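You operate a simulated robot arm through the tools that you are given. There is no shell and no other tool. Be economical: measure what you need, move in short steps, check, and stop when the job is done.

You run a simulated robot arm. Do the job below in one go: nothing can be reset, and whatever is moved stays where it is left.

Task
Tip the strainer's leaves and the cold tea into the red bowl, and put the teapot on the wooden tray.
Fine: empty both; strainer in the small grey dish; lid on the teapot.

It is judged by the outcome, as a careful person would: the job done as asked, and still so three seconds after it is handed in. It fails if anything else is knocked over, pushed out of place, dropped, spilled or broken. A push-on lid holds only when it is set on centred and level and pressed home; a screw cap is set on level and turned clockwise until tight.

Robot
A 6-joint arm with a two-finger parallel gripper, fixed in place. Base frame: the origin is at the foot of the arm, x ahead of it, y to its left, z up; the work surface is at about z = 0.93. Lengths are in m, angles in rad, forces in N, time in s.
With the tool pointing down near the work surface it reaches from about 0.32 to 0.7 m from the base axis. Its first joint turns from -2.897 to 2.897 rad. Payload 4.1 kg.
The tool frame sits at the grasp point between the pads (the TCP): z along the fingers, y along the line on which they close. The tips reach 0.023 m beyond it. Largest opening 0.094 m; finger width 0.038, thickness 0.01; the body of the gripper, 0.054 by 0.096 m, starts 0.039 m behind the TCP.
Orientation is told as [roll, pitch, yaw] about the base's x, y, z axes, in that order, counted from this pose: with the fingers straight down and closing along the base's y, the tool's x points along the base's -x, its y along +y and its z along -z.

Tools
- The arm moves only by the tool servo_tool. Its argument "motion" is one flat list of numbers, 7 for each row, row after row: the finger opening in m, from 0 to 0.094, then the shift along the tool's x, y, z in m, then the turn, a rotation vector about the tool's x, y, z in rad. In form: [jaw, dx, dy, dz, ax, ay, az, jaw, dx, dy, dz, ax, ay, az, ...]. A call has 1 to 12 rows; each row shifts and turns the commanded pose from where the row before left it, along the tool's axes as they then stand. Each row takes 0.2 s and may step no farther than 0.05 m and 0.15 rad from the row before; otherwise, or with a gripper value out of range, the whole call is refused. A pose out of reach is approached as far as the arm can. The call stops where the force on the tool passes 60 N (or 10 N more than at its start, if that is more) or the arm is blocked; 0.2 s more then pass. The fingers move at their own pace (about 0.045 m/s each) and stop on an object; they squeeze with about 31 N. The grip force told is the motor's: it shows also when the fingers shut on nothing. Time passes only in rows, and 0.2 s behind the last, so rows that do not move let the fingers close. It gives the time, the measured TCP pose, the force on the tool (base axes), the opening and the grip force at its end, in the units of the frame above (readings bear some noise), with the torque about the TCP (base axes, N m) and any sound that the robot's microphone picked up.
- Cameras (640 x 400 px; columns grow to the right, rows downward): "scene" is fixed at [0.3997, -0.4996, 1.6737]; the picture's right is [0.98, -0.18, 0.00], its down [-0.14, -0.80, -0.59] and it looks along [0.11, 0.58, -0.81] (base axes); focal length 365 px, centre (320, 200). "wrist" rides on the gripper at [0.086, 0.016, -0.074] in the tool frame; the picture's right is [-0.18, 0.98, 0.00], its down [-0.58, -0.11, -0.81] and it looks along [-0.79, -0.15, 0.59] (tool axes); focal length 243 px, centre (320, 200). There is no depth. A picture from a camera that has moved, and an enlarged one, comes with that camera's place and axes in the base frame and with its lens.
- camera(camera): a new picture of that camera. The clock stands still meanwhile.
- raise_lower(by): slides the trunk up (or, below 0, down) by that many m; the arm rides with it, the base frame stays. It gives what a move gives, with no picture.
- enlarge(camera, box): a new picture of the part [left, top, right, bottom] of that camera's present view, enlarged. The clock stands still meanwhile.
- sign_off(): hands the job in; it is judged then, once.

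Work in short steps. Places have to be worked out from the pictures, the camera data and where the tool is seen: move nearer, look again, correct. Check each grasp and each placing, and mend what went wrong. You have 120 turns and 64 pictures in all, those below and enlarged ones among them. Open the gripper and draw the arm clear of the work before you hand the job in, unless the task says otherwise; then end with one line.

The tools are called after "Request:" as a command line: name --argument value ..., lists and objects as JSON in quotes. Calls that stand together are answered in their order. servo_tool: Moves the arm, as the interface text tells. Its arguments: {"type":"object","properties":{"motion":{"type":"array","items":{"type":"number"}}},"required":["motion"]} The other tools are called the same way: raise_lower (by) slides the trunk up or down; camera (camera) takes a picture; enlarge (camera, box) takes an enlarged picture of a part of a camera's view; sign_off () hands the job in.

At the start:

```text
time: 0.0
eef_pos: [0.3479, -0.1045, 1.301]
ee_rot: [0.0, -0.001, 0.0]
ft_force: [-0.9, -0.5, -0.4]
torque: [-0.02, 0.01, 0.03]
width: 0.0941
finger_force: 0.1
trunk travel left (down, up): [-0.525, 0.065]
```

scene: 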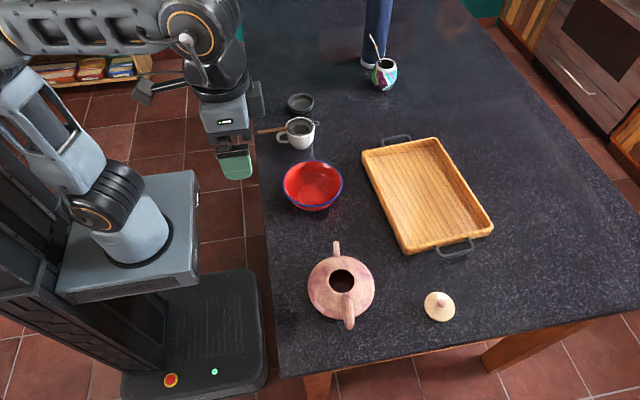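
wrist: 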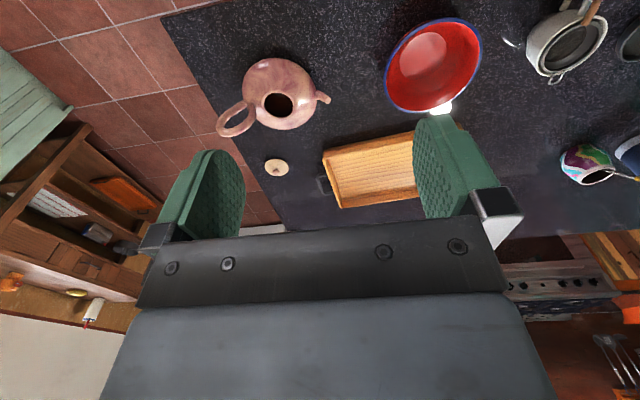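

I'll take close looks at the cup with strainer and the teapot before planning.

Request:
enlarge --camera "scene" --box '[240, 80, 350, 160]'

Request:
enlarge --camera "scene" --box '[270, 220, 480, 350]'

```text
5.00 times, centred on (295, 120) of scene
camera zoom: at [0.3997, -0.4996, 1.6737], right [0.98, -0.18, 0.0], down [-0.14, -0.8, -0.59], along [0.11, 0.58, -0.81], focal length 1825 px, centre (445, 600)
```

zoom: 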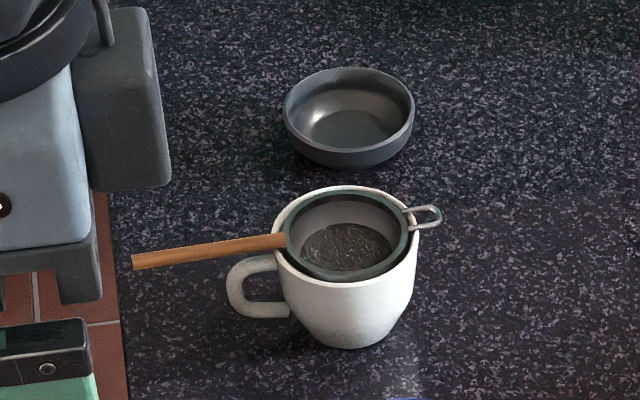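

```text
3.05 times, centred on (375, 285) of scene
camera zoom: at [0.3997, -0.4996, 1.6737], right [0.98, -0.18, 0.0], down [-0.14, -0.8, -0.59], along [0.11, 0.58, -0.81], focal length 1112 px, centre (152, -59)
```

zoom: 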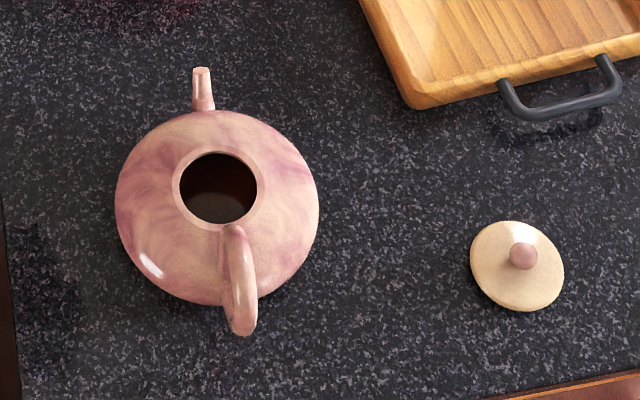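

The strainer rests in a small cup (centre ≈ (0.48, 0.24), rim z ≈ 0.99), its handle running along -x at y ≈ 0.23. I'll test in free air, above the bowl, how far the tool can roll about the handle direction.

Request:
servo_tool --motion '[0.094, -0.0104, 0.0314, 0.02, 0, 0, 0, 0.094, -0.0104, 0.0314, 0.02, 0, 0, 0, 0.094, -0.0104, 0.0314, 0.02, 0, 0, 0, 0.094, -0.0104, 0.0314, 0.02, 0, 0, 0, 0.094, -0.0104, 0.0314, 0.02, 0, 0, 0]'

Request:
servo_tool --motion '[0.094, 0, 0, 0, -0.15, 0, 0, 0.094, 0, 0, 0, -0.15, 0, 0, 0.094, 0, 0, 0, -0.15, 0, 0, 0.094, 0, 0, 0, -0.15, 0, 0, 0.094, 0, 0, 0, -0.15, 0, 0, 0.094, 0, 0, 0, -0.15, 0, 0, 0.094, 0, 0, 0, -0.15, 0, 0, 0.094, 0, 0, 0, -0.15, 0, 0, 0.094, 0, 0, 0, -0.15, 0, 0, 0.094, 0, 0, 0, -0.15, 0, 0, 0.094, 0, 0, 0, -0.15, 0, 0, 0.094, 0, 0, 0, -0.15, 0, 0]'

```text
time: 1.2
eef_pos: [0.3984, 0.0523, 1.201]
ee_rot: [0.0, -0.001, 0.001]
ft_force: [0.1, -0.8, -0.1]
torque: [-0.01, 0.0, -0.04]
width: 0.094
finger_force: 0.0
trunk travel left (down, up): [-0.525, 0.065]
```

```text
time: 3.8
eef_pos: [0.4, 0.0509, 1.2019]
ee_rot: [1.801, -0.003, -0.001]
ft_force: [0.4, -0.3, 0.5]
torque: [-0.02, 0.0, 0.01]
width: 0.0942
finger_force: 0.0
trunk travel left (down, up): [-0.525, 0.065]
```

Roll reaches 1.8 rad without trouble; try further, toward 2.7.

Request:
servo_tool --motion '[0.094, 0, 0, 0, -0.15, 0, 0, 0.094, 0, 0, 0, -0.15, 0, 0, 0.094, 0, 0, 0, -0.15, 0, 0, 0.094, 0, 0, 0, -0.15, 0, 0, 0.094, 0, 0, 0, -0.15, 0, 0, 0.094, 0, 0, 0, -0.15, 0, 0]'

Request:
camera --camera "scene"

```text
time: 5.2
eef_pos: [0.4735, 0.2286, 1.3562]
ee_rot: [2.699, 0.007, -0.001]
ft_force: [0.4, 0.6, 1.0]
torque: [-0.03, 0.02, -0.02]
width: 0.094
finger_force: 0.1
out of reach, approached as far as the arm can: row 1, 2, 3, 4, 5, 6
trunk travel left (down, up): [-0.525, 0.065]
```

```text
59 pictures are left
```

scene: 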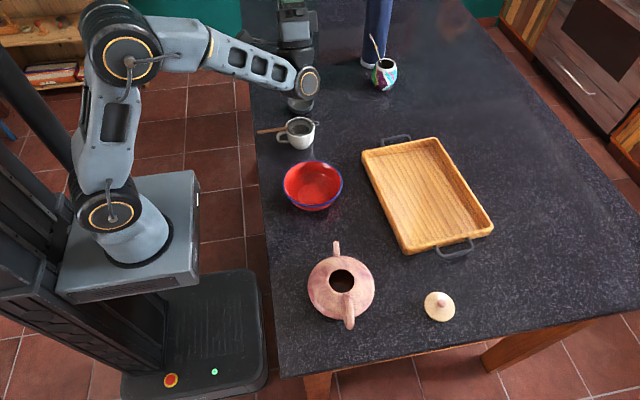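

Beyond ~1.8 the arm drifts off. So I'll pre-tilt about -0.7 for the grasp and tip to about +1.8 (≈143°). Roll back now.

Request:
servo_tool --motion '[0.094, 0, 0, 0, 0.15, 0, 0, 0.094, 0, 0, 0, 0.15, 0, 0, 0.094, 0, 0, 0, 0.15, 0, 0, 0.094, 0, 0, 0, 0.15, 0, 0, 0.094, 0, 0, 0, 0.15, 0, 0, 0.094, 0, 0, 0, 0.15, 0, 0, 0.094, 0, 0, 0, 0.15, 0, 0, 0.094, 0, 0, 0, 0.15, 0, 0]'

```text
time: 7.0
eef_pos: [0.4734, 0.2268, 1.3564]
ee_rot: [1.5, 0.0, -0.002]
ft_force: [-1.2, 0.5, -0.2]
torque: [-0.03, 0.0, -0.02]
width: 0.0939
finger_force: 0.1
trunk travel left (down, up): [-0.525, 0.065]
```

The command follows the actual pose, and 2.7 rad is reachable when higher. Roll back to level and look at the strainer from the wrist.

Request:
servo_tool --motion '[0.094, 0, 0, 0, 0.15, 0, 0, 0.094, 0, 0, 0, 0.15, 0, 0, 0.094, 0, 0, 0, 0.15, 0, 0, 0.094, 0, 0, 0, 0.15, 0, 0, 0.094, 0, 0, 0, 0.15, 0, 0, 0.094, 0, 0, 0, 0.15, 0, 0, 0.094, 0, 0, 0, 0.15, 0, 0, 0.094, 0, 0, 0, 0.15, 0, 0, 0.094, 0, 0, 0, 0.15, 0, 0, 0.094, 0, 0, 0, 0.15, 0, 0]'

Request:
servo_tool --motion '[0.094, 0.02, 0, 0.045, 0, 0, 0, 0.094, 0.02, 0, 0.045, 0, 0, 0, 0.094, 0.02, 0, 0.045, 0, 0, 0, 0.094, 0.02, 0, 0.045, 0, 0, 0, 0.094, 0, 0, 0.03, 0, 0, 0]'

Request:
camera --camera "wrist"

Request:
camera --camera "scene"

```text
time: 9.2
eef_pos: [0.4702, 0.2255, 1.3541]
ee_rot: [-0.002, -0.003, -0.002]
ft_force: [0.0, 0.1, 0.0]
torque: [0.01, -0.05, -0.03]
width: 0.094
finger_force: 0.1
out of reach, approached as far as the arm can: row 10
trunk travel left (down, up): [-0.525, 0.065]
```

```text
time: 10.4
eef_pos: [0.3907, 0.2253, 1.1419]
ee_rot: [0.0, -0.002, 0.0]
ft_force: [0.3, 0.0, -0.5]
torque: [0.01, 0.01, 0.03]
width: 0.0942
finger_force: 0.1
trunk travel left (down, up): [-0.525, 0.065]
```

```text
58 pictures are left
camera wrist: at [0.3061, 0.2427, 1.2168], right [0.18, 0.98, 0.0], down [0.58, -0.11, 0.81], along [0.79, -0.15, -0.59], focal length 243 px, centre (320, 200)
```

wrist: 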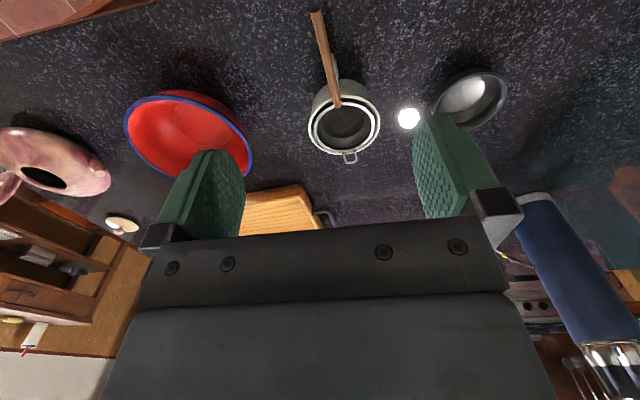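

```text
57 pictures are left
```

scene: 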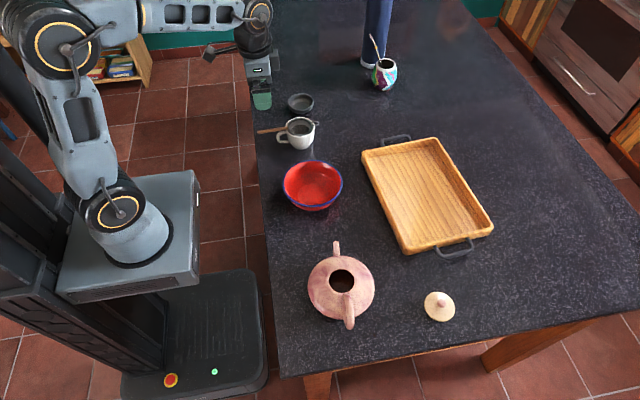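

Both views agree: the handle runs from (0.367, 0.229) to (0.445, 0.232) at z ≈ 1.0. I tilt -0.6 about it, stage 8 cm back along the fingers, and check before advancing.

Request:
servo_tool --motion '[0.06, 0, 0, 0, 0.15, 0, 0, 0.06, 0, 0, 0, 0.15, 0, 0, 0.06, 0, 0, 0, 0.15, 0, 0, 0.06, 0, 0, 0, 0.15, 0, 0, 0.06, 0.0015, 0.042, 0.017, 0, 0, 0, 0.06, 0.0015, 0.042, 0.017, 0, 0, 0]'

Request:
camera --camera "wrist"

```text
time: 11.8
eef_pos: [0.3893, 0.2769, 1.0686]
ee_rot: [-0.601, -0.001, -0.001]
ft_force: [-0.7, 0.4, -0.4]
torque: [0.01, -0.01, 0.02]
width: 0.0599
finger_force: 0.1
trunk travel left (down, up): [-0.525, 0.065]
```

```text
56 pictures are left
camera wrist: at [0.3039, 0.3318, 1.1208], right [0.18, 0.81, -0.56], down [0.58, 0.37, 0.73], along [0.79, -0.46, -0.4], focal length 243 px, centre (320, 200)
```

wrist: 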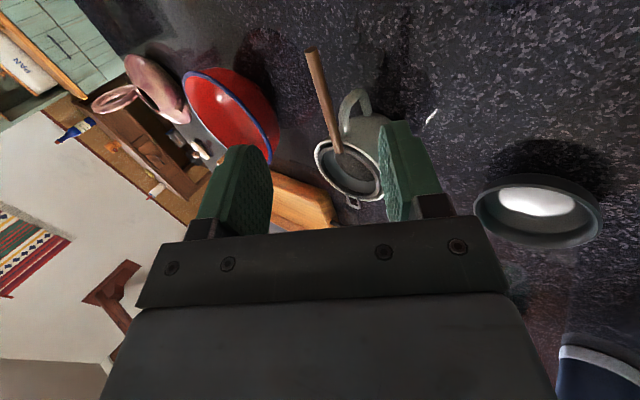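

The handle lies centred between the fingers. Advance 8.3 cm along the fingers and close.

Request:
servo_tool --motion '[0.06, 0, 0, 0.028, 0, 0, 0, 0.06, 0, 0, 0.028, 0, 0, 0, 0.06, 0, 0, 0.0275, 0, 0, 0, 0.06, 0, 0, 0, 0, 0, 0]'

Request:
servo_tool --motion '[0.03, 0, 0, 0, 0, 0, 0, 0.0, 0, 0, 0, 0, 0, 0, 0.0, 0, 0, 0, 0, 0, 0, 0.0, 0, 0, 0, 0, 0, 0, 0.0, 0, 0, 0, 0, 0, 0]'

Request:
camera --camera "wrist"

```text
time: 12.8
eef_pos: [0.3888, 0.2294, 0.9977]
ee_rot: [-0.6, 0.0, -0.001]
ft_force: [0.0, -0.1, -0.7]
torque: [-0.01, 0.01, -0.01]
width: 0.0601
finger_force: 0.1
trunk travel left (down, up): [-0.525, 0.065]
```

```text
time: 14.0
eef_pos: [0.3885, 0.2291, 0.9985]
ee_rot: [-0.602, -0.002, 0.0]
ft_force: [-0.4, 0.9, -0.7]
torque: [-0.01, 0.01, 0.02]
width: 0.0066
finger_force: 30.4
trunk travel left (down, up): [-0.525, 0.065]
```

```text
55 pictures are left
camera wrist: at [0.3028, 0.2856, 1.0513], right [0.18, 0.81, -0.55], down [0.58, 0.37, 0.73], along [0.79, -0.46, -0.4], focal length 243 px, centre (320, 200)
```

wrist: 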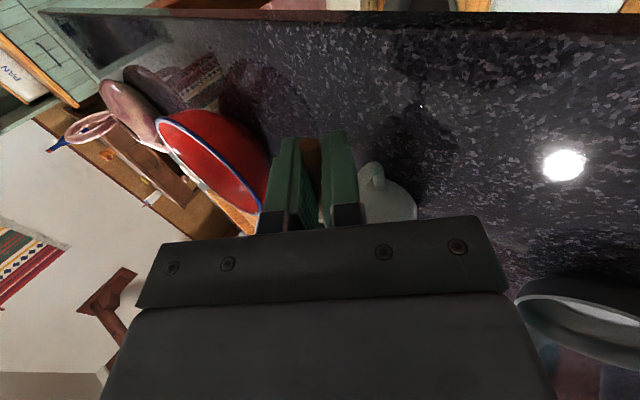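

Handle gripped (6.6 mm). Lift straight up 12 cm.

Request:
servo_tool --motion '[0, 0, -0.0085, -0.0124, 0, 0, 0, 0, 0, -0.0085, -0.0124, 0, 0, 0, 0, 0, -0.0113, -0.0165, 0, 0, 0, 0, 0, -0.0113, -0.0165, 0, 0, 0, 0, 0, -0.0141, -0.0206, 0, 0, 0, 0, 0, -0.0141, -0.0206, 0, 0, 0]'

Request:
enlarge --camera "scene" --box '[220, 60, 380, 160]'

```text
time: 15.4
eef_pos: [0.3875, 0.2287, 1.1196]
ee_rot: [-0.6, 0.001, 0.002]
ft_force: [-0.4, -0.3, -0.5]
torque: [0.0, 0.0, 0.03]
width: 0.007
finger_force: 30.7
trunk travel left (down, up): [-0.525, 0.065]
```

```text
4.00 times, centred on (300, 110) of scene
camera zoom: at [0.3997, -0.4996, 1.6737], right [0.98, -0.18, 0.0], down [-0.14, -0.8, -0.59], along [0.11, 0.58, -0.81], focal length 1460 px, centre (400, 560)
```

zoom: 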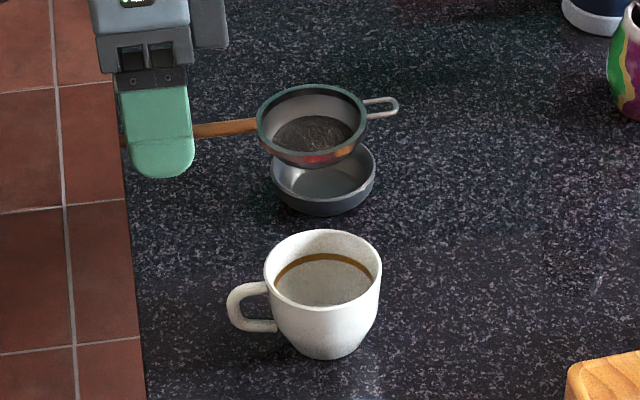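

The strainer came up level, leaves inside. Check the mug's contents more closely.

Request:
enlarge --camera "scene" --box '[274, 112, 324, 152]'

Request:
enlarge --camera "scene" --box '[315, 260, 370, 300]'

```text
10.00 times, centred on (299, 132) of scene
camera zoom: at [0.3997, -0.4996, 1.6737], right [0.98, -0.18, 0.0], down [-0.14, -0.8, -0.59], along [0.11, 0.58, -0.81], focal length 3650 px, centre (530, 880)
```

zoom: 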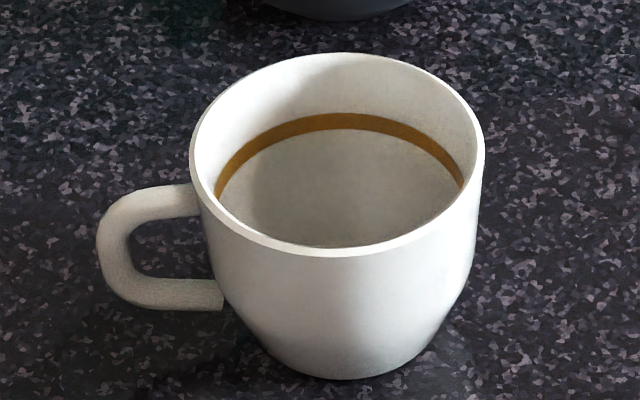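

```text
10.00 times, centred on (342, 280) of scene
camera zoom: at [0.3997, -0.4996, 1.6737], right [0.98, -0.18, 0.0], down [-0.14, -0.8, -0.59], along [0.11, 0.58, -0.81], focal length 3650 px, centre (95, -600)
```

zoom: 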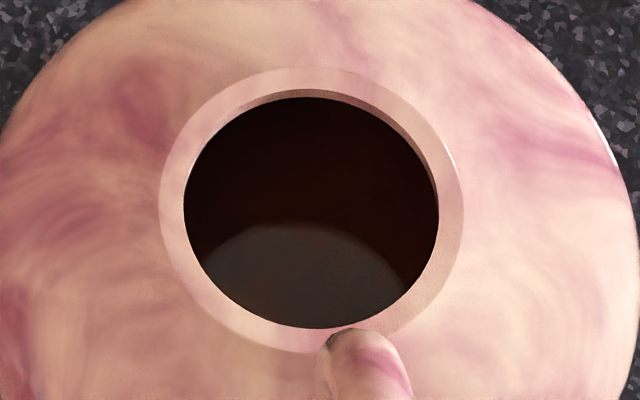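

The mug is empty (just a stain ring), so the cold tea is the one in the teapot. Carry the strainer high and level toward the bowl, yaw -0.2 (keeps the wrist off the teapot), then lower the trunk 12 cm to gain roll range.

Request:
servo_tool --motion '[0, 0, -0.0388, -0.0025, 0, 0, 0, 0, 0, -0.0388, -0.0025, 0, 0, 0, 0, 0, -0.0388, -0.0025, 0, 0, 0, 0, 0, -0.0388, -0.0025, 0, 0, 0, 0, 0, -0.0388, -0.0025, 0, 0, 0, 0, 0, 0, 0, 0, 0.0565, 0.0825, 0, 0, 0, 0, 0, 0.0565, 0.0825]'

Request:
raise_lower --by -0.12

Request:
camera --camera "scene"

```text
time: 17.0
eef_pos: [0.3884, 0.0768, 1.2388]
ee_rot: [-0.601, -0.001, -0.2]
ft_force: [-0.7, -0.3, -0.3]
torque: [-0.03, 0.02, -0.02]
width: 0.0069
finger_force: 31.8
trunk travel left (down, up): [-0.525, 0.065]
```

```text
time: 18.5
eef_pos: [0.3873, 0.0771, 1.119]
ee_rot: [-0.601, 0.0, -0.201]
ft_force: [-0.6, -0.1, -0.1]
torque: [0.01, 0.01, 0.04]
width: 0.0071
finger_force: 30.6
trunk travel left (down, up): [-0.405, 0.185]
```

```text
51 pictures are left
```

scene: 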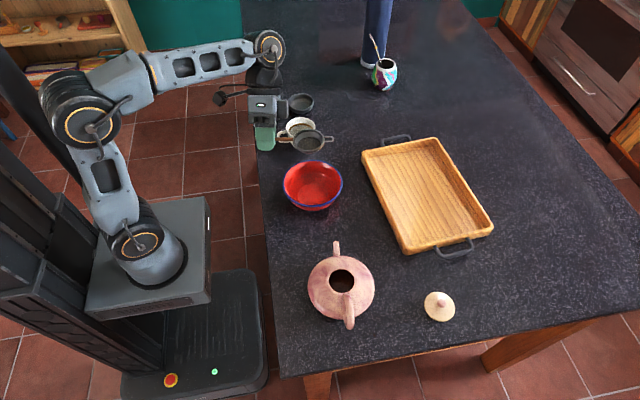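

The strainer hangs over the bowl at ≈ (0.482, 0.058). Shift +y 1.5 cm and down 2 cm, then begin to roll (lip goes toward -y).

Request:
servo_tool --motion '[0, 0, 0.0237, 0.008, 0, 0, 0, 0, 0, 0, 0, -0.15, 0, 0, 0, 0, 0, 0, -0.15, 0, 0, 0, 0, 0, 0, -0.15, 0, 0, 0, 0, 0, 0, -0.15, 0, 0, 0, 0, 0, 0, -0.15, 0, 0]'

Request:
enlarge --camera "scene" --box '[220, 100, 380, 230]'

```text
time: 19.9
eef_pos: [0.3902, 0.091, 1.099]
ee_rot: [0.152, -0.001, -0.2]
ft_force: [-0.2, -0.4, -0.3]
torque: [0.0, 0.04, 0.0]
width: 0.0069
finger_force: 31.0
trunk travel left (down, up): [-0.405, 0.185]
```

```text
3.08 times, centred on (300, 165) of scene
camera zoom: at [0.3997, -0.4996, 1.6737], right [0.98, -0.18, 0.0], down [-0.14, -0.8, -0.59], along [0.11, 0.58, -0.81], focal length 1123 px, centre (382, 308)
```

zoom: 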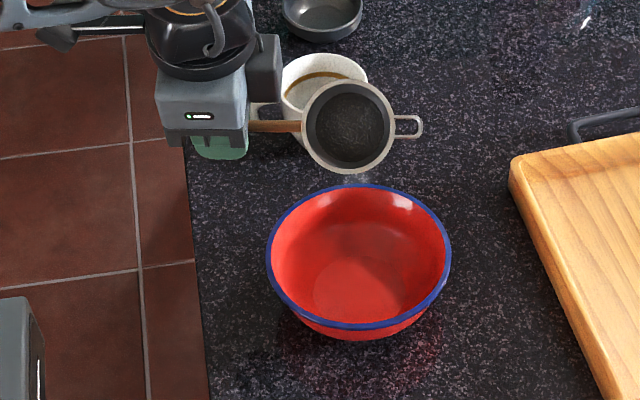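

Lip is over the bowl centre. Continue the roll in portions, watching pose.

Request:
servo_tool --motion '[0, 0, 0, 0, -0.15, 0, 0, 0, 0, 0, 0, -0.15, 0, 0, 0, 0, 0, 0, -0.15, 0, 0, 0, 0, 0, 0, -0.15, 0, 0, 0, 0, 0, 0, -0.15, 0, 0, 0, 0, 0, 0, -0.15, 0, 0]'

Request:
enlarge --camera "scene" --box '[200, 100, 400, 230]'

```text
time: 21.3
eef_pos: [0.3919, 0.09, 1.0988]
ee_rot: [1.053, 0.0, -0.2]
ft_force: [-1.0, 0.2, -0.1]
torque: [-0.02, 0.0, 0.01]
width: 0.0071
finger_force: 31.6
trunk travel left (down, up): [-0.405, 0.185]
```

```text
3.08 times, centred on (300, 165) of scene
camera zoom: at [0.3997, -0.4996, 1.6737], right [0.98, -0.18, 0.0], down [-0.14, -0.8, -0.59], along [0.11, 0.58, -0.81], focal length 1123 px, centre (382, 308)
```

zoom: 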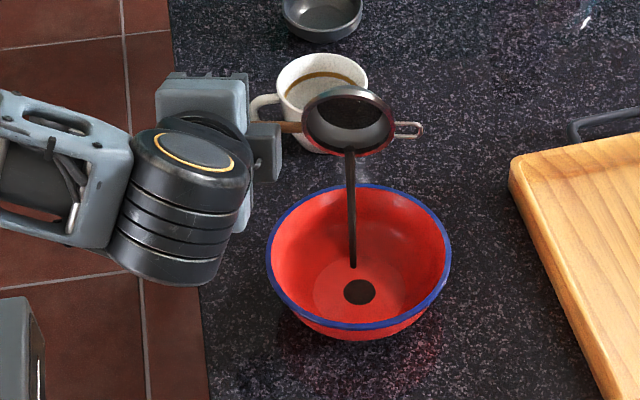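

Leaves are streaming into the bowl. Continue tipping to 1.8.

Request:
servo_tool --motion '[0, 0, 0, 0, -0.15, 0, 0, 0, 0, 0, 0, -0.15, 0, 0, 0, 0, 0, 0, -0.15, 0, 0, 0, 0, 0, 0, -0.15, 0, 0, 0, 0, 0, 0, -0.15, 0, 0, 0, 0, 0, 0, 0, 0, 0, 0, 0, 0, 0, 0, 0, 0]'

Request:
enlarge --camera "scene" --box '[200, 100, 400, 230]'

```text
time: 22.9
eef_pos: [0.3907, 0.0907, 1.099]
ee_rot: [1.801, -0.001, -0.202]
ft_force: [-1.0, -0.2, -0.1]
torque: [-0.01, 0.05, -0.01]
width: 0.007
finger_force: 30.8
trunk travel left (down, up): [-0.405, 0.185]
```

```text
3.08 times, centred on (300, 165) of scene
camera zoom: at [0.3997, -0.4996, 1.6737], right [0.98, -0.18, 0.0], down [-0.14, -0.8, -0.59], along [0.11, 0.58, -0.81], focal length 1123 px, centre (382, 308)
```

zoom: 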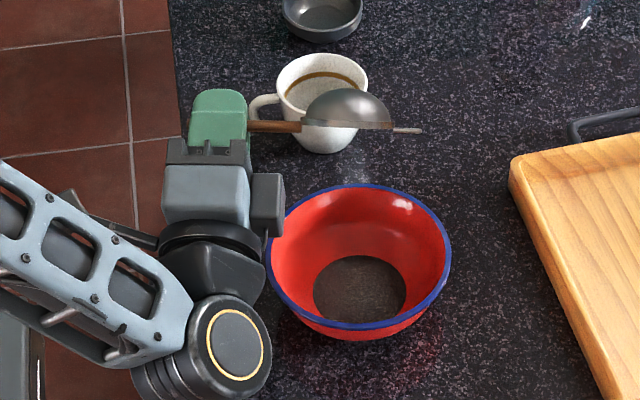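

Leaves lie in the bowl. Hold a moment, then roll back and check the strainer is empty.

Request:
servo_tool --motion '[0, 0, 0, 0, 0, 0, 0, 0, 0, 0, 0, 0, 0, 0, 0, 0, 0, 0, 0.15, 0, 0, 0, 0, 0, 0, 0.15, 0, 0, 0, 0, 0, 0, 0.15, 0, 0, 0, 0, 0, 0, 0.15, 0, 0, 0, 0, 0, 0, 0.15, 0, 0, 0, 0, 0, 0, 0.15, 0, 0, 0, 0, 0, 0, 0.15, 0, 0, 0, 0, 0, 0, 0.15, 0, 0, 0, 0, 0, 0, 0.15, 0, 0, 0, 0, 0, 0, 0.15, 0, 0]'

Request:
servo_tool --motion '[0, 0, 0, 0, 0.15, 0, 0, 0, 0, 0, 0, 0.15, 0, 0, 0, 0, 0, 0, 0.15, 0, 0, 0, 0, 0, 0, 0.15, 0, 0, 0, 0, 0, 0, 0.15, 0, 0, 0, 0, 0, 0, 0.15, 0, 0]'

Request:
enlarge --camera "scene" --box '[220, 80, 380, 180]'

```text
time: 25.5
eef_pos: [0.3918, 0.0906, 1.0993]
ee_rot: [0.297, 0.0, -0.201]
ft_force: [-0.2, -0.5, -0.3]
torque: [0.02, 0.01, 0.0]
width: 0.007
finger_force: 31.3
trunk travel left (down, up): [-0.405, 0.185]
```

```text
time: 26.9
eef_pos: [0.3913, 0.0906, 1.0997]
ee_rot: [-0.602, 0.0, -0.199]
ft_force: [-0.4, -0.8, -0.5]
torque: [0.03, 0.02, -0.01]
width: 0.007
finger_force: 30.9
trunk travel left (down, up): [-0.405, 0.185]
```

```text
4.00 times, centred on (300, 130) of scene
camera zoom: at [0.3997, -0.4996, 1.6737], right [0.98, -0.18, 0.0], down [-0.14, -0.8, -0.59], along [0.11, 0.58, -0.81], focal length 1460 px, centre (400, 480)
```

zoom: 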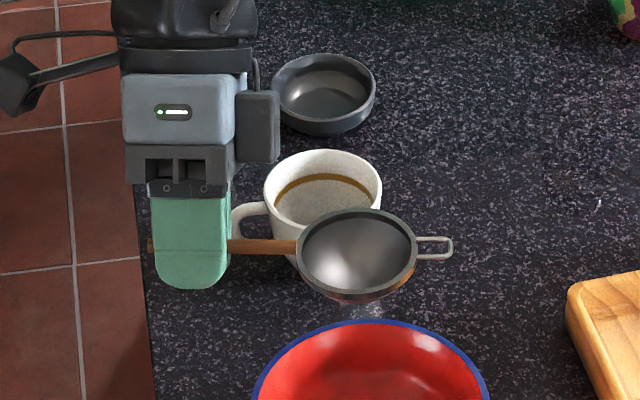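

Strainer is clean. The grey dish is at ≈ (0.50, 0.382). Lift 7 cm and carry the strainer over it (offset from TCP ≈ (0.091, -0.023)).

Request:
servo_tool --motion '[0, 0, -0.0198, -0.0289, 0, 0, 0, 0, 0, -0.0198, -0.0289, 0, 0, 0, 0, 0.0056, 0.0321, -0.022, 0, 0, 0, 0, 0.0056, 0.0321, -0.022, 0, 0, 0, 0, 0.0056, 0.0321, -0.022, 0, 0, 0, 0, 0.0056, 0.0321, -0.022, 0, 0, 0, 0, 0.0056, 0.0321, -0.022, 0, 0, 0, 0, 0.0056, 0.0321, -0.022, 0, 0, 0, 0, 0.0056, 0.0321, -0.022, 0, 0, 0, 0, 0.0056, 0.0321, -0.022, 0, 0, 0]'

Request:
enlarge --camera "scene" --box '[220, 50, 380, 150]'

Request:
camera --camera "wrist"

```text
time: 29.1
eef_pos: [0.3787, 0.3386, 1.0647]
ee_rot: [-0.596, -0.003, -0.2]
ft_force: [0.4, 0.0, -0.6]
torque: [0.03, -0.01, -0.04]
width: 0.0066
finger_force: 31.4
out of reach, approached as far as the arm can: row 4, 5, 6, 7, 8, 9, 10
trunk travel left (down, up): [-0.405, 0.185]
```

```text
4.00 times, centred on (300, 100) of scene
camera zoom: at [0.3997, -0.4996, 1.6737], right [0.98, -0.18, 0.0], down [-0.14, -0.8, -0.59], along [0.11, 0.58, -0.81], focal length 1460 px, centre (400, 600)
```

zoom: 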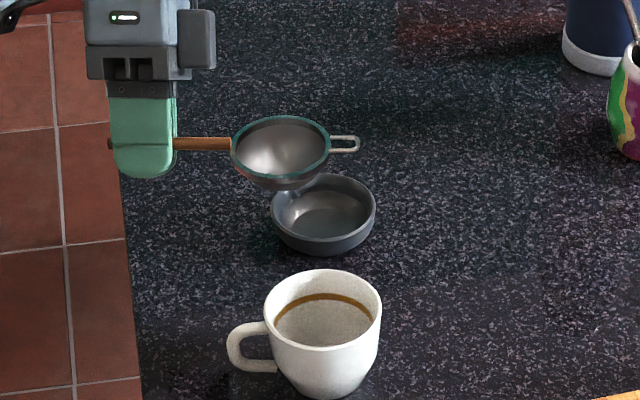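

```text
45 pictures are left
camera wrist: at [0.306, 0.4104, 1.1171], right [0.34, 0.76, -0.55], down [0.64, 0.24, 0.73], along [0.69, -0.6, -0.4], focal length 243 px, centre (320, 200)
```

wrist: 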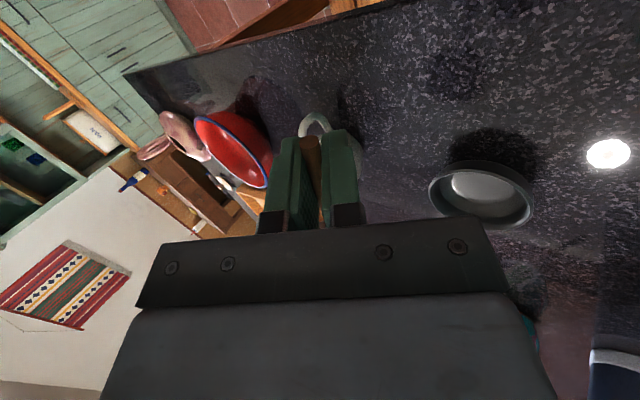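

The low trunk limited the reach; the arm stopped short, well clear. Triangulating again, the dish is at (0.50, 0.390), rim z ≈ 0.95. Raise the trunk back, then continue.

Request:
raise_lower --by 0.1

Request:
servo_tool --motion '[0, 0, 0, 0, 0, 0, 0]'

```text
time: 30.4
eef_pos: [0.3788, 0.3375, 1.1662]
ee_rot: [-0.597, -0.001, -0.199]
ft_force: [0.1, 0.6, -1.3]
torque: [0.01, 0.04, -0.02]
width: 0.0068
finger_force: 30.7
trunk travel left (down, up): [-0.505, 0.085]
```

```text
time: 30.8
eef_pos: [0.3789, 0.3392, 1.1657]
ee_rot: [-0.596, -0.001, -0.198]
ft_force: [-0.7, -0.1, -0.3]
torque: [0.04, 0.01, 0.03]
width: 0.0067
finger_force: 31.1
trunk travel left (down, up): [-0.505, 0.085]
```

Try the remaining shift in small steps at this trunk height.

Request:
servo_tool --motion '[0, -0.0037, 0.028, 0.0008, 0, 0, 0, 0, -0.0037, 0.028, 0.0008, 0, 0, 0, 0, -0.0037, 0.028, 0.0008, 0, 0, 0, 0, -0.0037, 0.0215, 0.0008, 0, 0, 0]'

Request:
enlarge --camera "scene" --box '[220, 50, 380, 150]'

```text
time: 31.8
eef_pos: [0.3992, 0.3996, 1.0866]
ee_rot: [-0.594, -0.004, -0.196]
ft_force: [-0.4, -0.2, -0.6]
torque: [0.0, 0.0, 0.0]
width: 0.007
finger_force: 30.9
out of reach, approached as far as the arm can: row 1, 2, 3, 4
trunk travel left (down, up): [-0.505, 0.085]
```

```text
4.00 times, centred on (300, 100) of scene
camera zoom: at [0.3997, -0.4996, 1.6737], right [0.98, -0.18, 0.0], down [-0.14, -0.8, -0.59], along [0.11, 0.58, -0.81], focal length 1460 px, centre (400, 600)
```

zoom: 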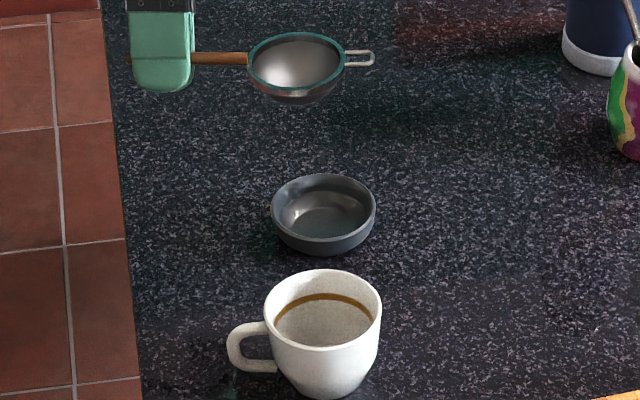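

Strainer centre ≈ (0.490, 0.378), need ≈ (+0.010, +0.012) and down. Move there and lower to z ≈ 1.01.

Request:
servo_tool --motion '[0, -0.0025, 0.018, 0.018, 0, 0, 0, 0, -0.0025, 0.018, 0.018, 0, 0, 0, 0, -0.0025, 0.0181, 0.0192, 0, 0, 0]'

Request:
enlarge --camera "scene" --box '[220, 50, 380, 150]'

```text
time: 32.6
eef_pos: [0.4075, 0.4112, 1.0124]
ee_rot: [-0.596, -0.003, -0.198]
ft_force: [-0.6, -0.5, -0.4]
torque: [0.02, 0.02, -0.02]
width: 0.0069
finger_force: 31.4
trunk travel left (down, up): [-0.505, 0.085]
```

```text
4.00 times, centred on (300, 100) of scene
camera zoom: at [0.3997, -0.4996, 1.6737], right [0.98, -0.18, 0.0], down [-0.14, -0.8, -0.59], along [0.11, 0.58, -0.81], focal length 1460 px, centre (400, 600)
```

zoom: 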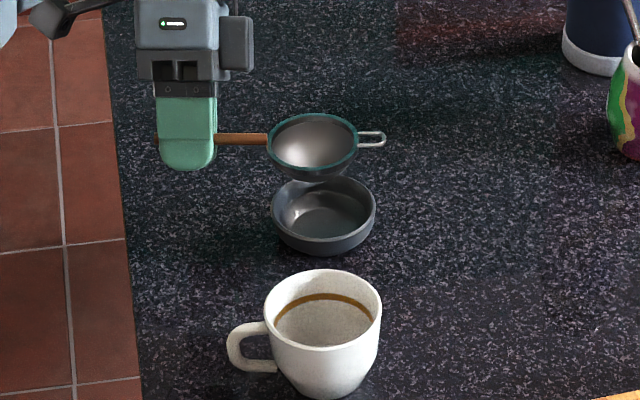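

Strainer at ≈ (0.500, 0.392), right above the dish. Lower gently until contact.

Request:
servo_tool --motion '[0, 0, 0.0085, 0.0124, 0, 0, 0, 0, 0, 0.0057, 0.0083, 0, 0, 0, 0, 0, 0.0028, 0.0041, 0, 0, 0, 0, 0, 0.0028, 0.0041, 0, 0, 0]'

Request:
enlarge --camera "scene" --box '[250, 75, 350, 137]'

```text
time: 33.6
eef_pos: [0.4081, 0.4122, 0.9763]
ee_rot: [-0.595, -0.002, -0.199]
ft_force: [-1.1, -0.7, -0.1]
torque: [0.02, 0.02, -0.03]
width: 0.0067
finger_force: 31.1
trunk travel left (down, up): [-0.505, 0.085]
```

```text
6.40 times, centred on (300, 106) of scene
camera zoom: at [0.3997, -0.4996, 1.6737], right [0.98, -0.18, 0.0], down [-0.14, -0.8, -0.59], along [0.11, 0.58, -0.81], focal length 2336 px, centre (448, 802)
```

zoom: 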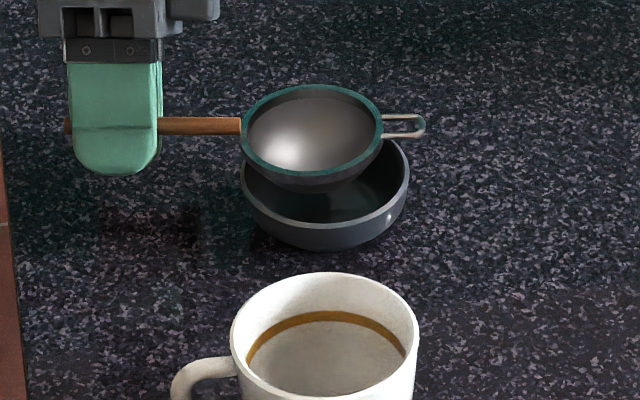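

Dish centre works out to ≈ (0.506, 0.394); strainer at ≈ (0.501, 0.395). Nudge +x 5 mm and lower further in small steps.

Request:
servo_tool --motion '[0, -0.0049, 0.0008, -0.0006, 0, 0, 0, 0, 0, 0.0023, 0.0033, 0, 0, 0, 0, 0, 0.0023, 0.0033, 0, 0, 0]'

Request:
enlarge --camera "scene" --box '[250, 75, 350, 137]'

```text
time: 34.4
eef_pos: [0.4139, 0.4114, 0.9697]
ee_rot: [-0.597, -0.001, -0.198]
ft_force: [0.2, -1.0, 0.6]
torque: [-0.02, -0.02, -0.06]
width: 0.0068
finger_force: 30.7
trunk travel left (down, up): [-0.505, 0.085]
```

```text
6.40 times, centred on (300, 106) of scene
camera zoom: at [0.3997, -0.4996, 1.6737], right [0.98, -0.18, 0.0], down [-0.14, -0.8, -0.59], along [0.11, 0.58, -0.81], focal length 2336 px, centre (448, 802)
```

zoom: 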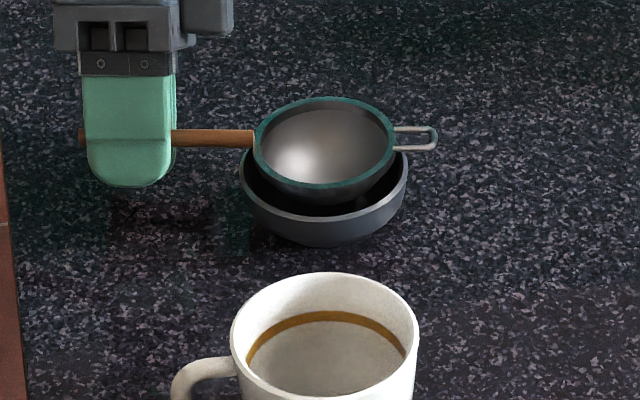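

Aligned and almost seated. Lower 4 mm more with a 2 mm shift toward -y.

Request:
servo_tool --motion '[0, 0, -0.0016, 0.0011, 0, 0, 0, 0, 0, 0.0012, 0.0017, 0, 0, 0, 0, 0, 0.0012, 0.0017, 0, 0, 0]'

Request:
enlarge --camera "scene" --box '[250, 75, 350, 137]'

```text
time: 35.2
eef_pos: [0.4141, 0.4107, 0.9649]
ee_rot: [-0.595, -0.001, -0.199]
ft_force: [-0.6, -0.8, 0.9]
torque: [-0.02, -0.05, -0.08]
width: 0.0066
finger_force: 31.0
trunk travel left (down, up): [-0.505, 0.085]
```

```text
6.40 times, centred on (300, 106) of scene
camera zoom: at [0.3997, -0.4996, 1.6737], right [0.98, -0.18, 0.0], down [-0.14, -0.8, -0.59], along [0.11, 0.58, -0.81], focal length 2336 px, centre (448, 802)
```

zoom: 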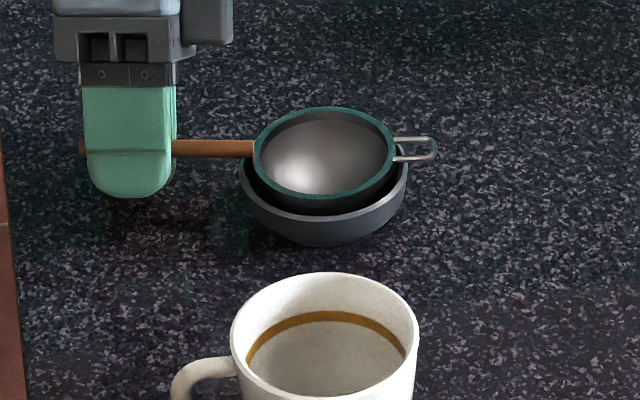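

It is resting lightly in the dish. Lower 2 mm more, open a little and watch.

Request:
servo_tool --motion '[0, 0, 0.0012, 0.0017, 0, 0, 0, 0.01, 0, 0, 0, 0, 0, 0, 0.015, 0, 0, 0, 0, 0, 0, 0.025, 0, 0, 0, 0, 0, 0, 0.025, 0, 0, 0, 0, 0, 0]'

Request:
enlarge --camera "scene" --box '[250, 75, 350, 137]'

```text
time: 36.4
eef_pos: [0.4134, 0.4102, 0.9612]
ee_rot: [-0.595, -0.003, -0.198]
ft_force: [1.2, 0.3, 0.0]
torque: [0.03, 0.0, -0.02]
width: 0.025
finger_force: 0.0
trunk travel left (down, up): [-0.505, 0.085]
```

```text
6.40 times, centred on (300, 106) of scene
camera zoom: at [0.3997, -0.4996, 1.6737], right [0.98, -0.18, 0.0], down [-0.14, -0.8, -0.59], along [0.11, 0.58, -0.81], focal length 2336 px, centre (448, 802)
```

zoom: 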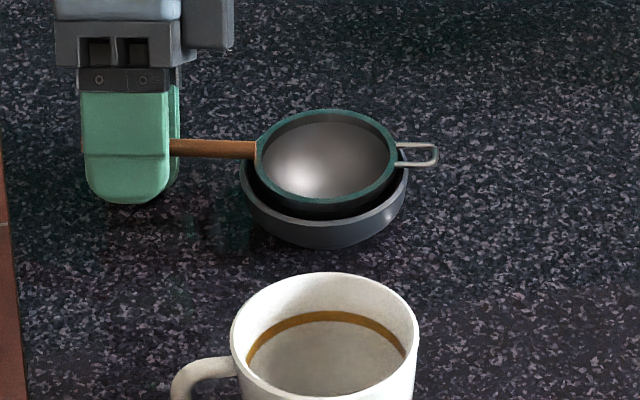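

Released and it stays. Retract along the fingers, then straighten the tool.

Request:
servo_tool --motion '[0.025, 0, 0, -0.015, 0, 0, 0, 0.025, 0, 0, -0.025, 0, 0, 0, 0.03, 0, 0, -0.03, 0, 0, 0, 0.04, 0, 0, -0.03, 0, 0, 0, 0.06, 0, 0, 0, -0.15, 0, 0, 0.06, 0, 0, 0, -0.15, 0, 0, 0.06, 0, 0, 0, -0.15, 0, 0, 0.06, 0, 0, 0, -0.15, 0, 0, 0.06, 0, 0, -0.05, 0, 0, 0, 0.06, 0, 0, -0.05, 0, 0, 0, 0.06, 0, 0, 0, 0, 0, 0.15, 0.06, 0, 0, 0, 0, 0, 0.05]'

Request:
camera --camera "scene"

```text
time: 39.0
eef_pos: [0.4018, 0.4272, 1.1325]
ee_rot: [0.003, -0.001, -0.4]
ft_force: [-0.7, 0.2, 0.2]
torque: [-0.04, -0.02, -0.02]
width: 0.06
finger_force: 0.2
out of reach, approached as far as the arm can: row 2, 3, 4
trunk travel left (down, up): [-0.505, 0.085]
```

```text
38 pictures are left
```

scene: 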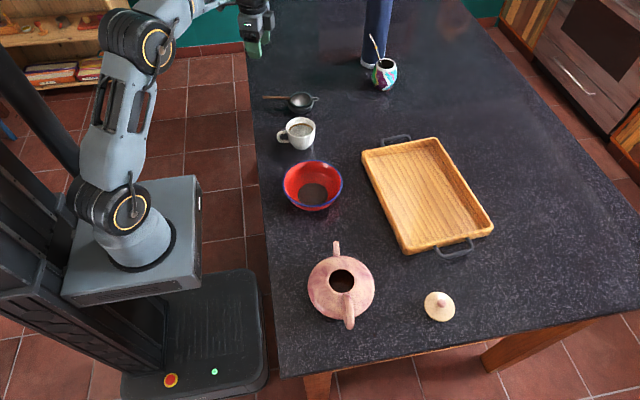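

Strainer sits in the dish, everything else untouched. Next the teapot: rise, yaw to -90° (closing along x) and swing over to the handle side.

Request:
servo_tool --motion '[0.09, 0, 0, -0.04, 0, 0, 0.146, 0.09, 0, 0, -0.04, 0, 0, 0.146, 0.09, 0, 0, -0.04, 0, 0, 0.146, 0.09, 0, 0, 0, 0, 0, 0.146, 0.09, 0, 0, 0, 0, 0, 0.146, 0.09, 0, 0, 0, 0, 0, 0.146, 0.09, 0, 0, 0, 0, 0, 0.146, 0.09, 0, 0, 0, 0, 0, 0.146]'

Request:
servo_tool --motion '[0.09, -0.05, 0, 0, 0, 0, 0, 0.09, -0.05, 0, 0, 0, 0, 0, 0.09, -0.05, 0, 0, 0, 0, 0, 0.09, -0.05, 0, 0, 0, 0, 0, 0.09, -0.05, 0, 0, 0, 0, 0, 0.09, -0.05, 0, 0, 0, 0, 0, 0.09, -0.05, 0, 0, 0, 0, 0, 0.09, -0.05, 0, 0, 0, 0, 0, 0.09, -0.05, 0, 0, 0, 0, 0, 0.09, -0.05, 0, 0, 0, 0, 0]'

```text
time: 40.8
eef_pos: [0.4, 0.4253, 1.2508]
ee_rot: [0.004, 0.003, -1.569]
ft_force: [-0.2, 0.3, -0.1]
torque: [0.02, 0.01, 0.04]
width: 0.0898
finger_force: 0.0
trunk travel left (down, up): [-0.505, 0.085]
```

```text
time: 43.0
eef_pos: [0.4023, -0.0745, 1.248]
ee_rot: [0.003, 0.005, -1.567]
ft_force: [0.2, -1.0, -0.9]
torque: [0.03, -0.02, 0.01]
width: 0.0901
finger_force: 0.1
trunk travel left (down, up): [-0.505, 0.085]
```

Continue to behind the handle and tilt the fingers toward +y (0.9 rad).

Request:
servo_tool --motion '[0.09, -0.048, 0.0129, 0, 0, 0, 0, 0.09, -0.048, 0.0129, 0, 0, 0, 0, 0.09, -0.048, 0.0129, 0, 0, 0, 0, 0.09, -0.048, 0.0129, 0, 0, 0, 0, 0.09, -0.048, 0.0129, 0, 0, 0, 0, 0.09, -0.048, 0.0129, 0, 0, 0, 0, 0.09, -0.048, 0.0129, 0, 0, 0, 0]'

Request:
servo_tool --motion '[0.09, 0, 0, 0, 0, 0.15, 0, 0.09, 0, 0, 0, 0, 0.15, 0, 0.09, 0, 0, 0, 0, 0.15, 0, 0.09, 0, 0, 0, 0, 0.15, 0, 0.09, 0, 0, 0, 0, 0.15, 0, 0.09, 0, 0, 0, 0, 0.15, 0]'

Request:
camera --camera "wrist"

```text
time: 44.6
eef_pos: [0.4759, -0.3708, 1.2384]
ee_rot: [0.002, 0.005, -1.568]
ft_force: [-0.2, 0.2, -0.1]
torque: [-0.02, -0.03, 0.0]
width: 0.0902
finger_force: 0.1
out of reach, approached as far as the arm can: row 6, 7
trunk travel left (down, up): [-0.505, 0.085]
```

```text
time: 46.0
eef_pos: [0.4229, -0.2795, 1.1458]
ee_rot: [0.01, 0.902, -1.563]
ft_force: [0.4, -0.2, -0.1]
torque: [-0.02, 0.01, -0.02]
width: 0.09
finger_force: 0.0
out of reach, approached as far as the arm can: row 1, 2, 3, 4, 5, 6
trunk travel left (down, up): [-0.505, 0.085]
```

```text
37 pictures are left
camera wrist: at [0.4394, -0.2841, 1.2607], right [0.98, -0.11, -0.14], down [-0.11, -0.99, 0.04], along [-0.14, -0.03, -0.99], focal length 243 px, centre (320, 200)
```

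wrist: 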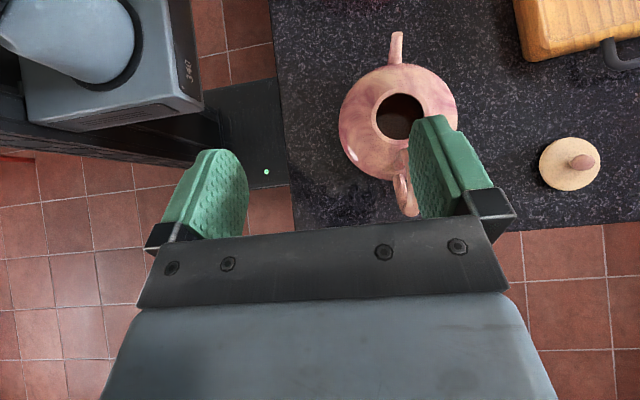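

Reach is limited by height (≈0.7 m sphere about the shoulder). From two views, pot rim z ≈ 0.98 at (0.495, -0.21), spout tip (0.507, -0.12), handle back at (0.493, -0.314). Raise the trunk, reduce the tilt to 0.6, and stage above-behind the handle.

Request:
raise_lower --by 0.085

Request:
servo_tool --motion '[0.09, 0, 0, 0, 0, -0.15, 0, 0.09, 0, 0, 0, 0, -0.15, 0, 0.09, -0.032, 0.0168, 0.0176, 0, 0, 0, 0.09, -0.032, 0.0168, 0.0176, 0, 0, 0, 0.09, -0.032, 0.0168, 0.0176, 0, 0, 0, 0.09, -0.032, 0.0168, 0.0176, 0, 0, 0]'

Request:
camera --camera "wrist"

```text
time: 47.2
eef_pos: [0.4225, -0.2804, 1.2313]
ee_rot: [0.005, 0.9, -1.563]
ft_force: [0.8, 0.2, -0.5]
torque: [0.0, -0.02, 0.02]
width: 0.0901
finger_force: 0.0
trunk travel left (down, up): [-0.59, 0.0]
```

```text
time: 48.6
eef_pos: [0.4927, -0.3447, 1.0995]
ee_rot: [0.004, 0.599, -1.568]
ft_force: [0.5, -1.2, 0.1]
torque: [0.04, -0.01, 0.0]
width: 0.0902
finger_force: 0.1
trunk travel left (down, up): [-0.59, 0.0]
```

```text
36 pictures are left
camera wrist: at [0.5086, -0.315, 1.2102], right [0.98, -0.15, -0.1], down [-0.11, -0.94, 0.34], along [-0.14, -0.32, -0.94], focal length 243 px, centre (320, 200)
```

wrist: 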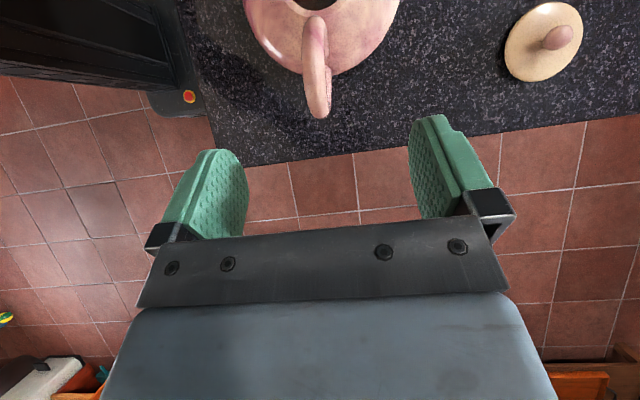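

Staged well. Take an enlarged wrist look at the handle and one from the scene camera.

Request:
enlarge --camera "scene" --box '[280, 220, 400, 340]'

```text
3.33 times, centred on (340, 280) of scene
camera zoom: at [0.3997, -0.4996, 1.6737], right [0.98, -0.18, 0.0], down [-0.14, -0.8, -0.59], along [0.11, 0.58, -0.81], focal length 1216 px, centre (253, -67)
```

zoom: 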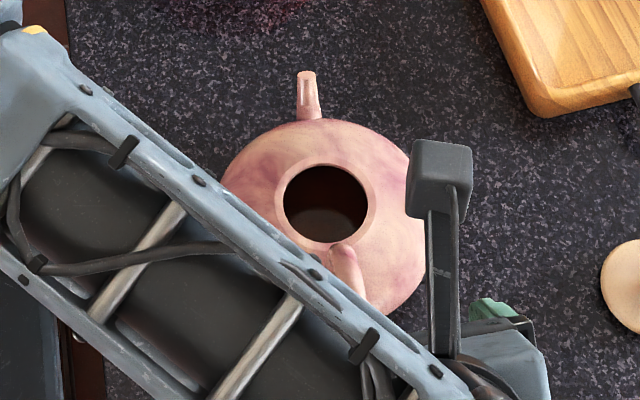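

I need a side view of the handle: rise, level the tool, yaw back to 0 and look along +x from the robot's side.

Request:
servo_tool --motion '[0.09, 0, 0, -0.045, 0, 0, 0, 0.09, 0, 0, 0, 0, -0.15, 0, 0.09, 0, 0, 0, 0, -0.15, 0, 0.09, 0, 0, 0, 0, -0.15, 0, 0.09, 0, 0, 0, 0, -0.149, 0, 0.09, 0, -0.045, 0, 0, 0, 0, 0.09, 0, -0.045, 0, 0, 0, 0, 0.09, 0, -0.045, 0, 0, 0, 0]'

Request:
servo_tool --motion '[0.09, 0, 0, 0, 0, 0, -0.143, 0.09, 0, 0, 0, 0, 0, -0.143, 0.09, 0, 0, 0, 0, 0, -0.143, 0.09, 0, 0, 0, 0, 0, -0.143, 0.09, 0, 0, 0, 0, 0, -0.143, 0.09, 0, 0, 0, 0, 0, -0.143, 0.09, 0, 0, 0, 0, 0, -0.143, 0.09, 0, 0, 0, 0, 0, -0.143, 0.09, 0, 0, 0, 0, 0, -0.143, 0.09, 0, 0, 0, 0, 0, -0.143, 0.09, 0, 0, 0, 0, 0, -0.14, 0.09, 0, 0, 0.02, 0, 0, 0]'

Request:
camera --camera "wrist"

```text
time: 50.4
eef_pos: [0.354, -0.3692, 1.1389]
ee_rot: [0.005, 0.0, -1.569]
ft_force: [0.9, 0.2, 0.7]
torque: [-0.01, -0.01, -0.01]
width: 0.0902
finger_force: 0.0
trunk travel left (down, up): [-0.59, 0.0]
```

```text
time: 53.0
eef_pos: [0.3552, -0.3708, 1.1183]
ee_rot: [0.002, -0.006, 0.003]
ft_force: [-0.4, 0.1, 0.3]
torque: [-0.02, 0.01, -0.01]
width: 0.0899
finger_force: 0.1
trunk travel left (down, up): [-0.59, 0.0]
```

```text
34 pictures are left
camera wrist: at [0.2702, -0.3548, 1.192], right [0.18, 0.98, 0.0], down [0.58, -0.11, 0.81], along [0.8, -0.15, -0.59], focal length 243 px, centre (320, 200)
```

wrist: 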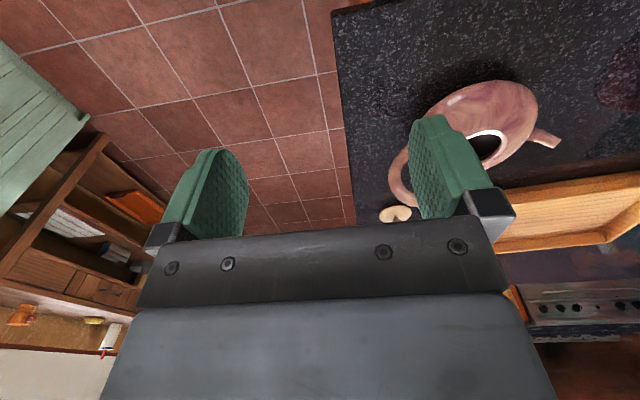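

The finger hides the handle. Close the jaws and tilt forward 0.45 for a flatter side view.

Request:
servo_tool --motion '[0.0, 0, 0, 0, 0, -0.15, 0, 0.0, 0, 0, 0, 0, -0.15, 0, 0.0, 0, 0, 0, 0, -0.15, 0, 0.0, 0, 0, 0, 0, 0, 0, 0.0, 0, 0, 0, 0, 0, 0]'

Request:
enlarge --camera "wrist" --box '[330, 60, 610, 240]'

```text
time: 54.2
eef_pos: [0.3553, -0.3704, 1.1177]
ee_rot: [0.002, -0.456, -0.001]
ft_force: [1.0, 0.1, 0.4]
torque: [-0.02, -0.02, -0.02]
width: 0.0
finger_force: 17.5
trunk travel left (down, up): [-0.59, 0.0]
```

```text
2.22 times, centred on (470, 150) of wrist
camera zoom: at [0.2465, -0.3544, 1.1467], right [0.17, 0.98, 0.08], down [0.17, -0.11, 0.98], along [0.97, -0.15, -0.18], focal length 539 px, centre (-13, 311)
```

zoom: 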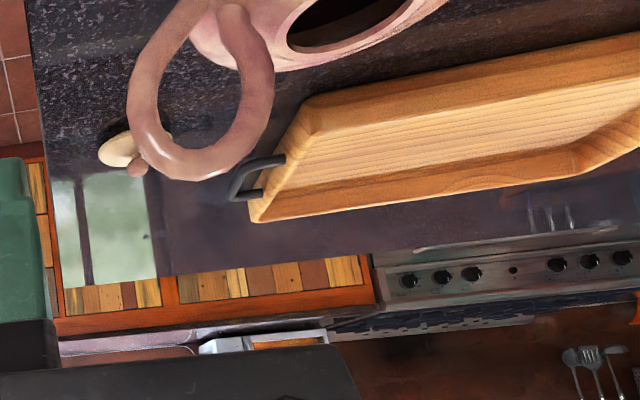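

Clear now: the handle is an upright ring standing on the shoulder – y from -0.316 to -0.252, z from 0.97 to 1.052, about 1.8 cm thick, plane heading ≈ 0.10 rad clockwise from +y. I'll clamp its ring with TCP at (0.4895, -0.287, 1.02), tilt ≈ 1.0, yaw -1.67. First turn back.

Request:
servo_tool --motion '[0.03, 0, 0, 0, 0, 0.15, 0, 0.06, 0, 0, 0, 0, 0.15, 0, 0.09, 0, 0, -0.03, 0, 0.15, 0]'

Request:
servo_tool --motion '[0.09, 0, 0, 0, 0, 0, 0.1392, 0.09, 0, 0, 0, 0, 0, 0.1392, 0.09, 0, 0, 0, 0, 0, 0.1392, 0.09, 0, 0, 0, 0, 0, 0.1392, 0.09, 0, 0, 0, 0, 0, 0.1392, 0.09, 0, 0, 0, 0, 0, 0.1392, 0.09, 0, 0, 0, 0, 0, 0.1392, 0.09, 0, 0, 0, 0, 0, 0.1392, 0.09, 0, 0, 0, 0, 0, 0.1392, 0.09, 0, 0, 0, 0, 0, 0.1392, 0.09, 0, 0, 0, 0, 0, 0.1392, 0.09, 0, 0, 0, 0, 0, 0.1392]'

```text
time: 55.0
eef_pos: [0.3516, -0.3707, 1.1466]
ee_rot: [0.0, -0.001, -0.003]
ft_force: [0.6, 0.4, -0.6]
torque: [0.01, 0.01, 0.0]
width: 0.067
finger_force: 0.1
trunk travel left (down, up): [-0.59, 0.0]
```

```text
time: 57.6
eef_pos: [0.3516, -0.3708, 1.1478]
ee_rot: [0.005, 0.003, -1.673]
ft_force: [0.5, -0.1, 0.4]
torque: [-0.04, 0.0, -0.03]
width: 0.0901
finger_force: 0.1
trunk travel left (down, up): [-0.59, 0.0]
```

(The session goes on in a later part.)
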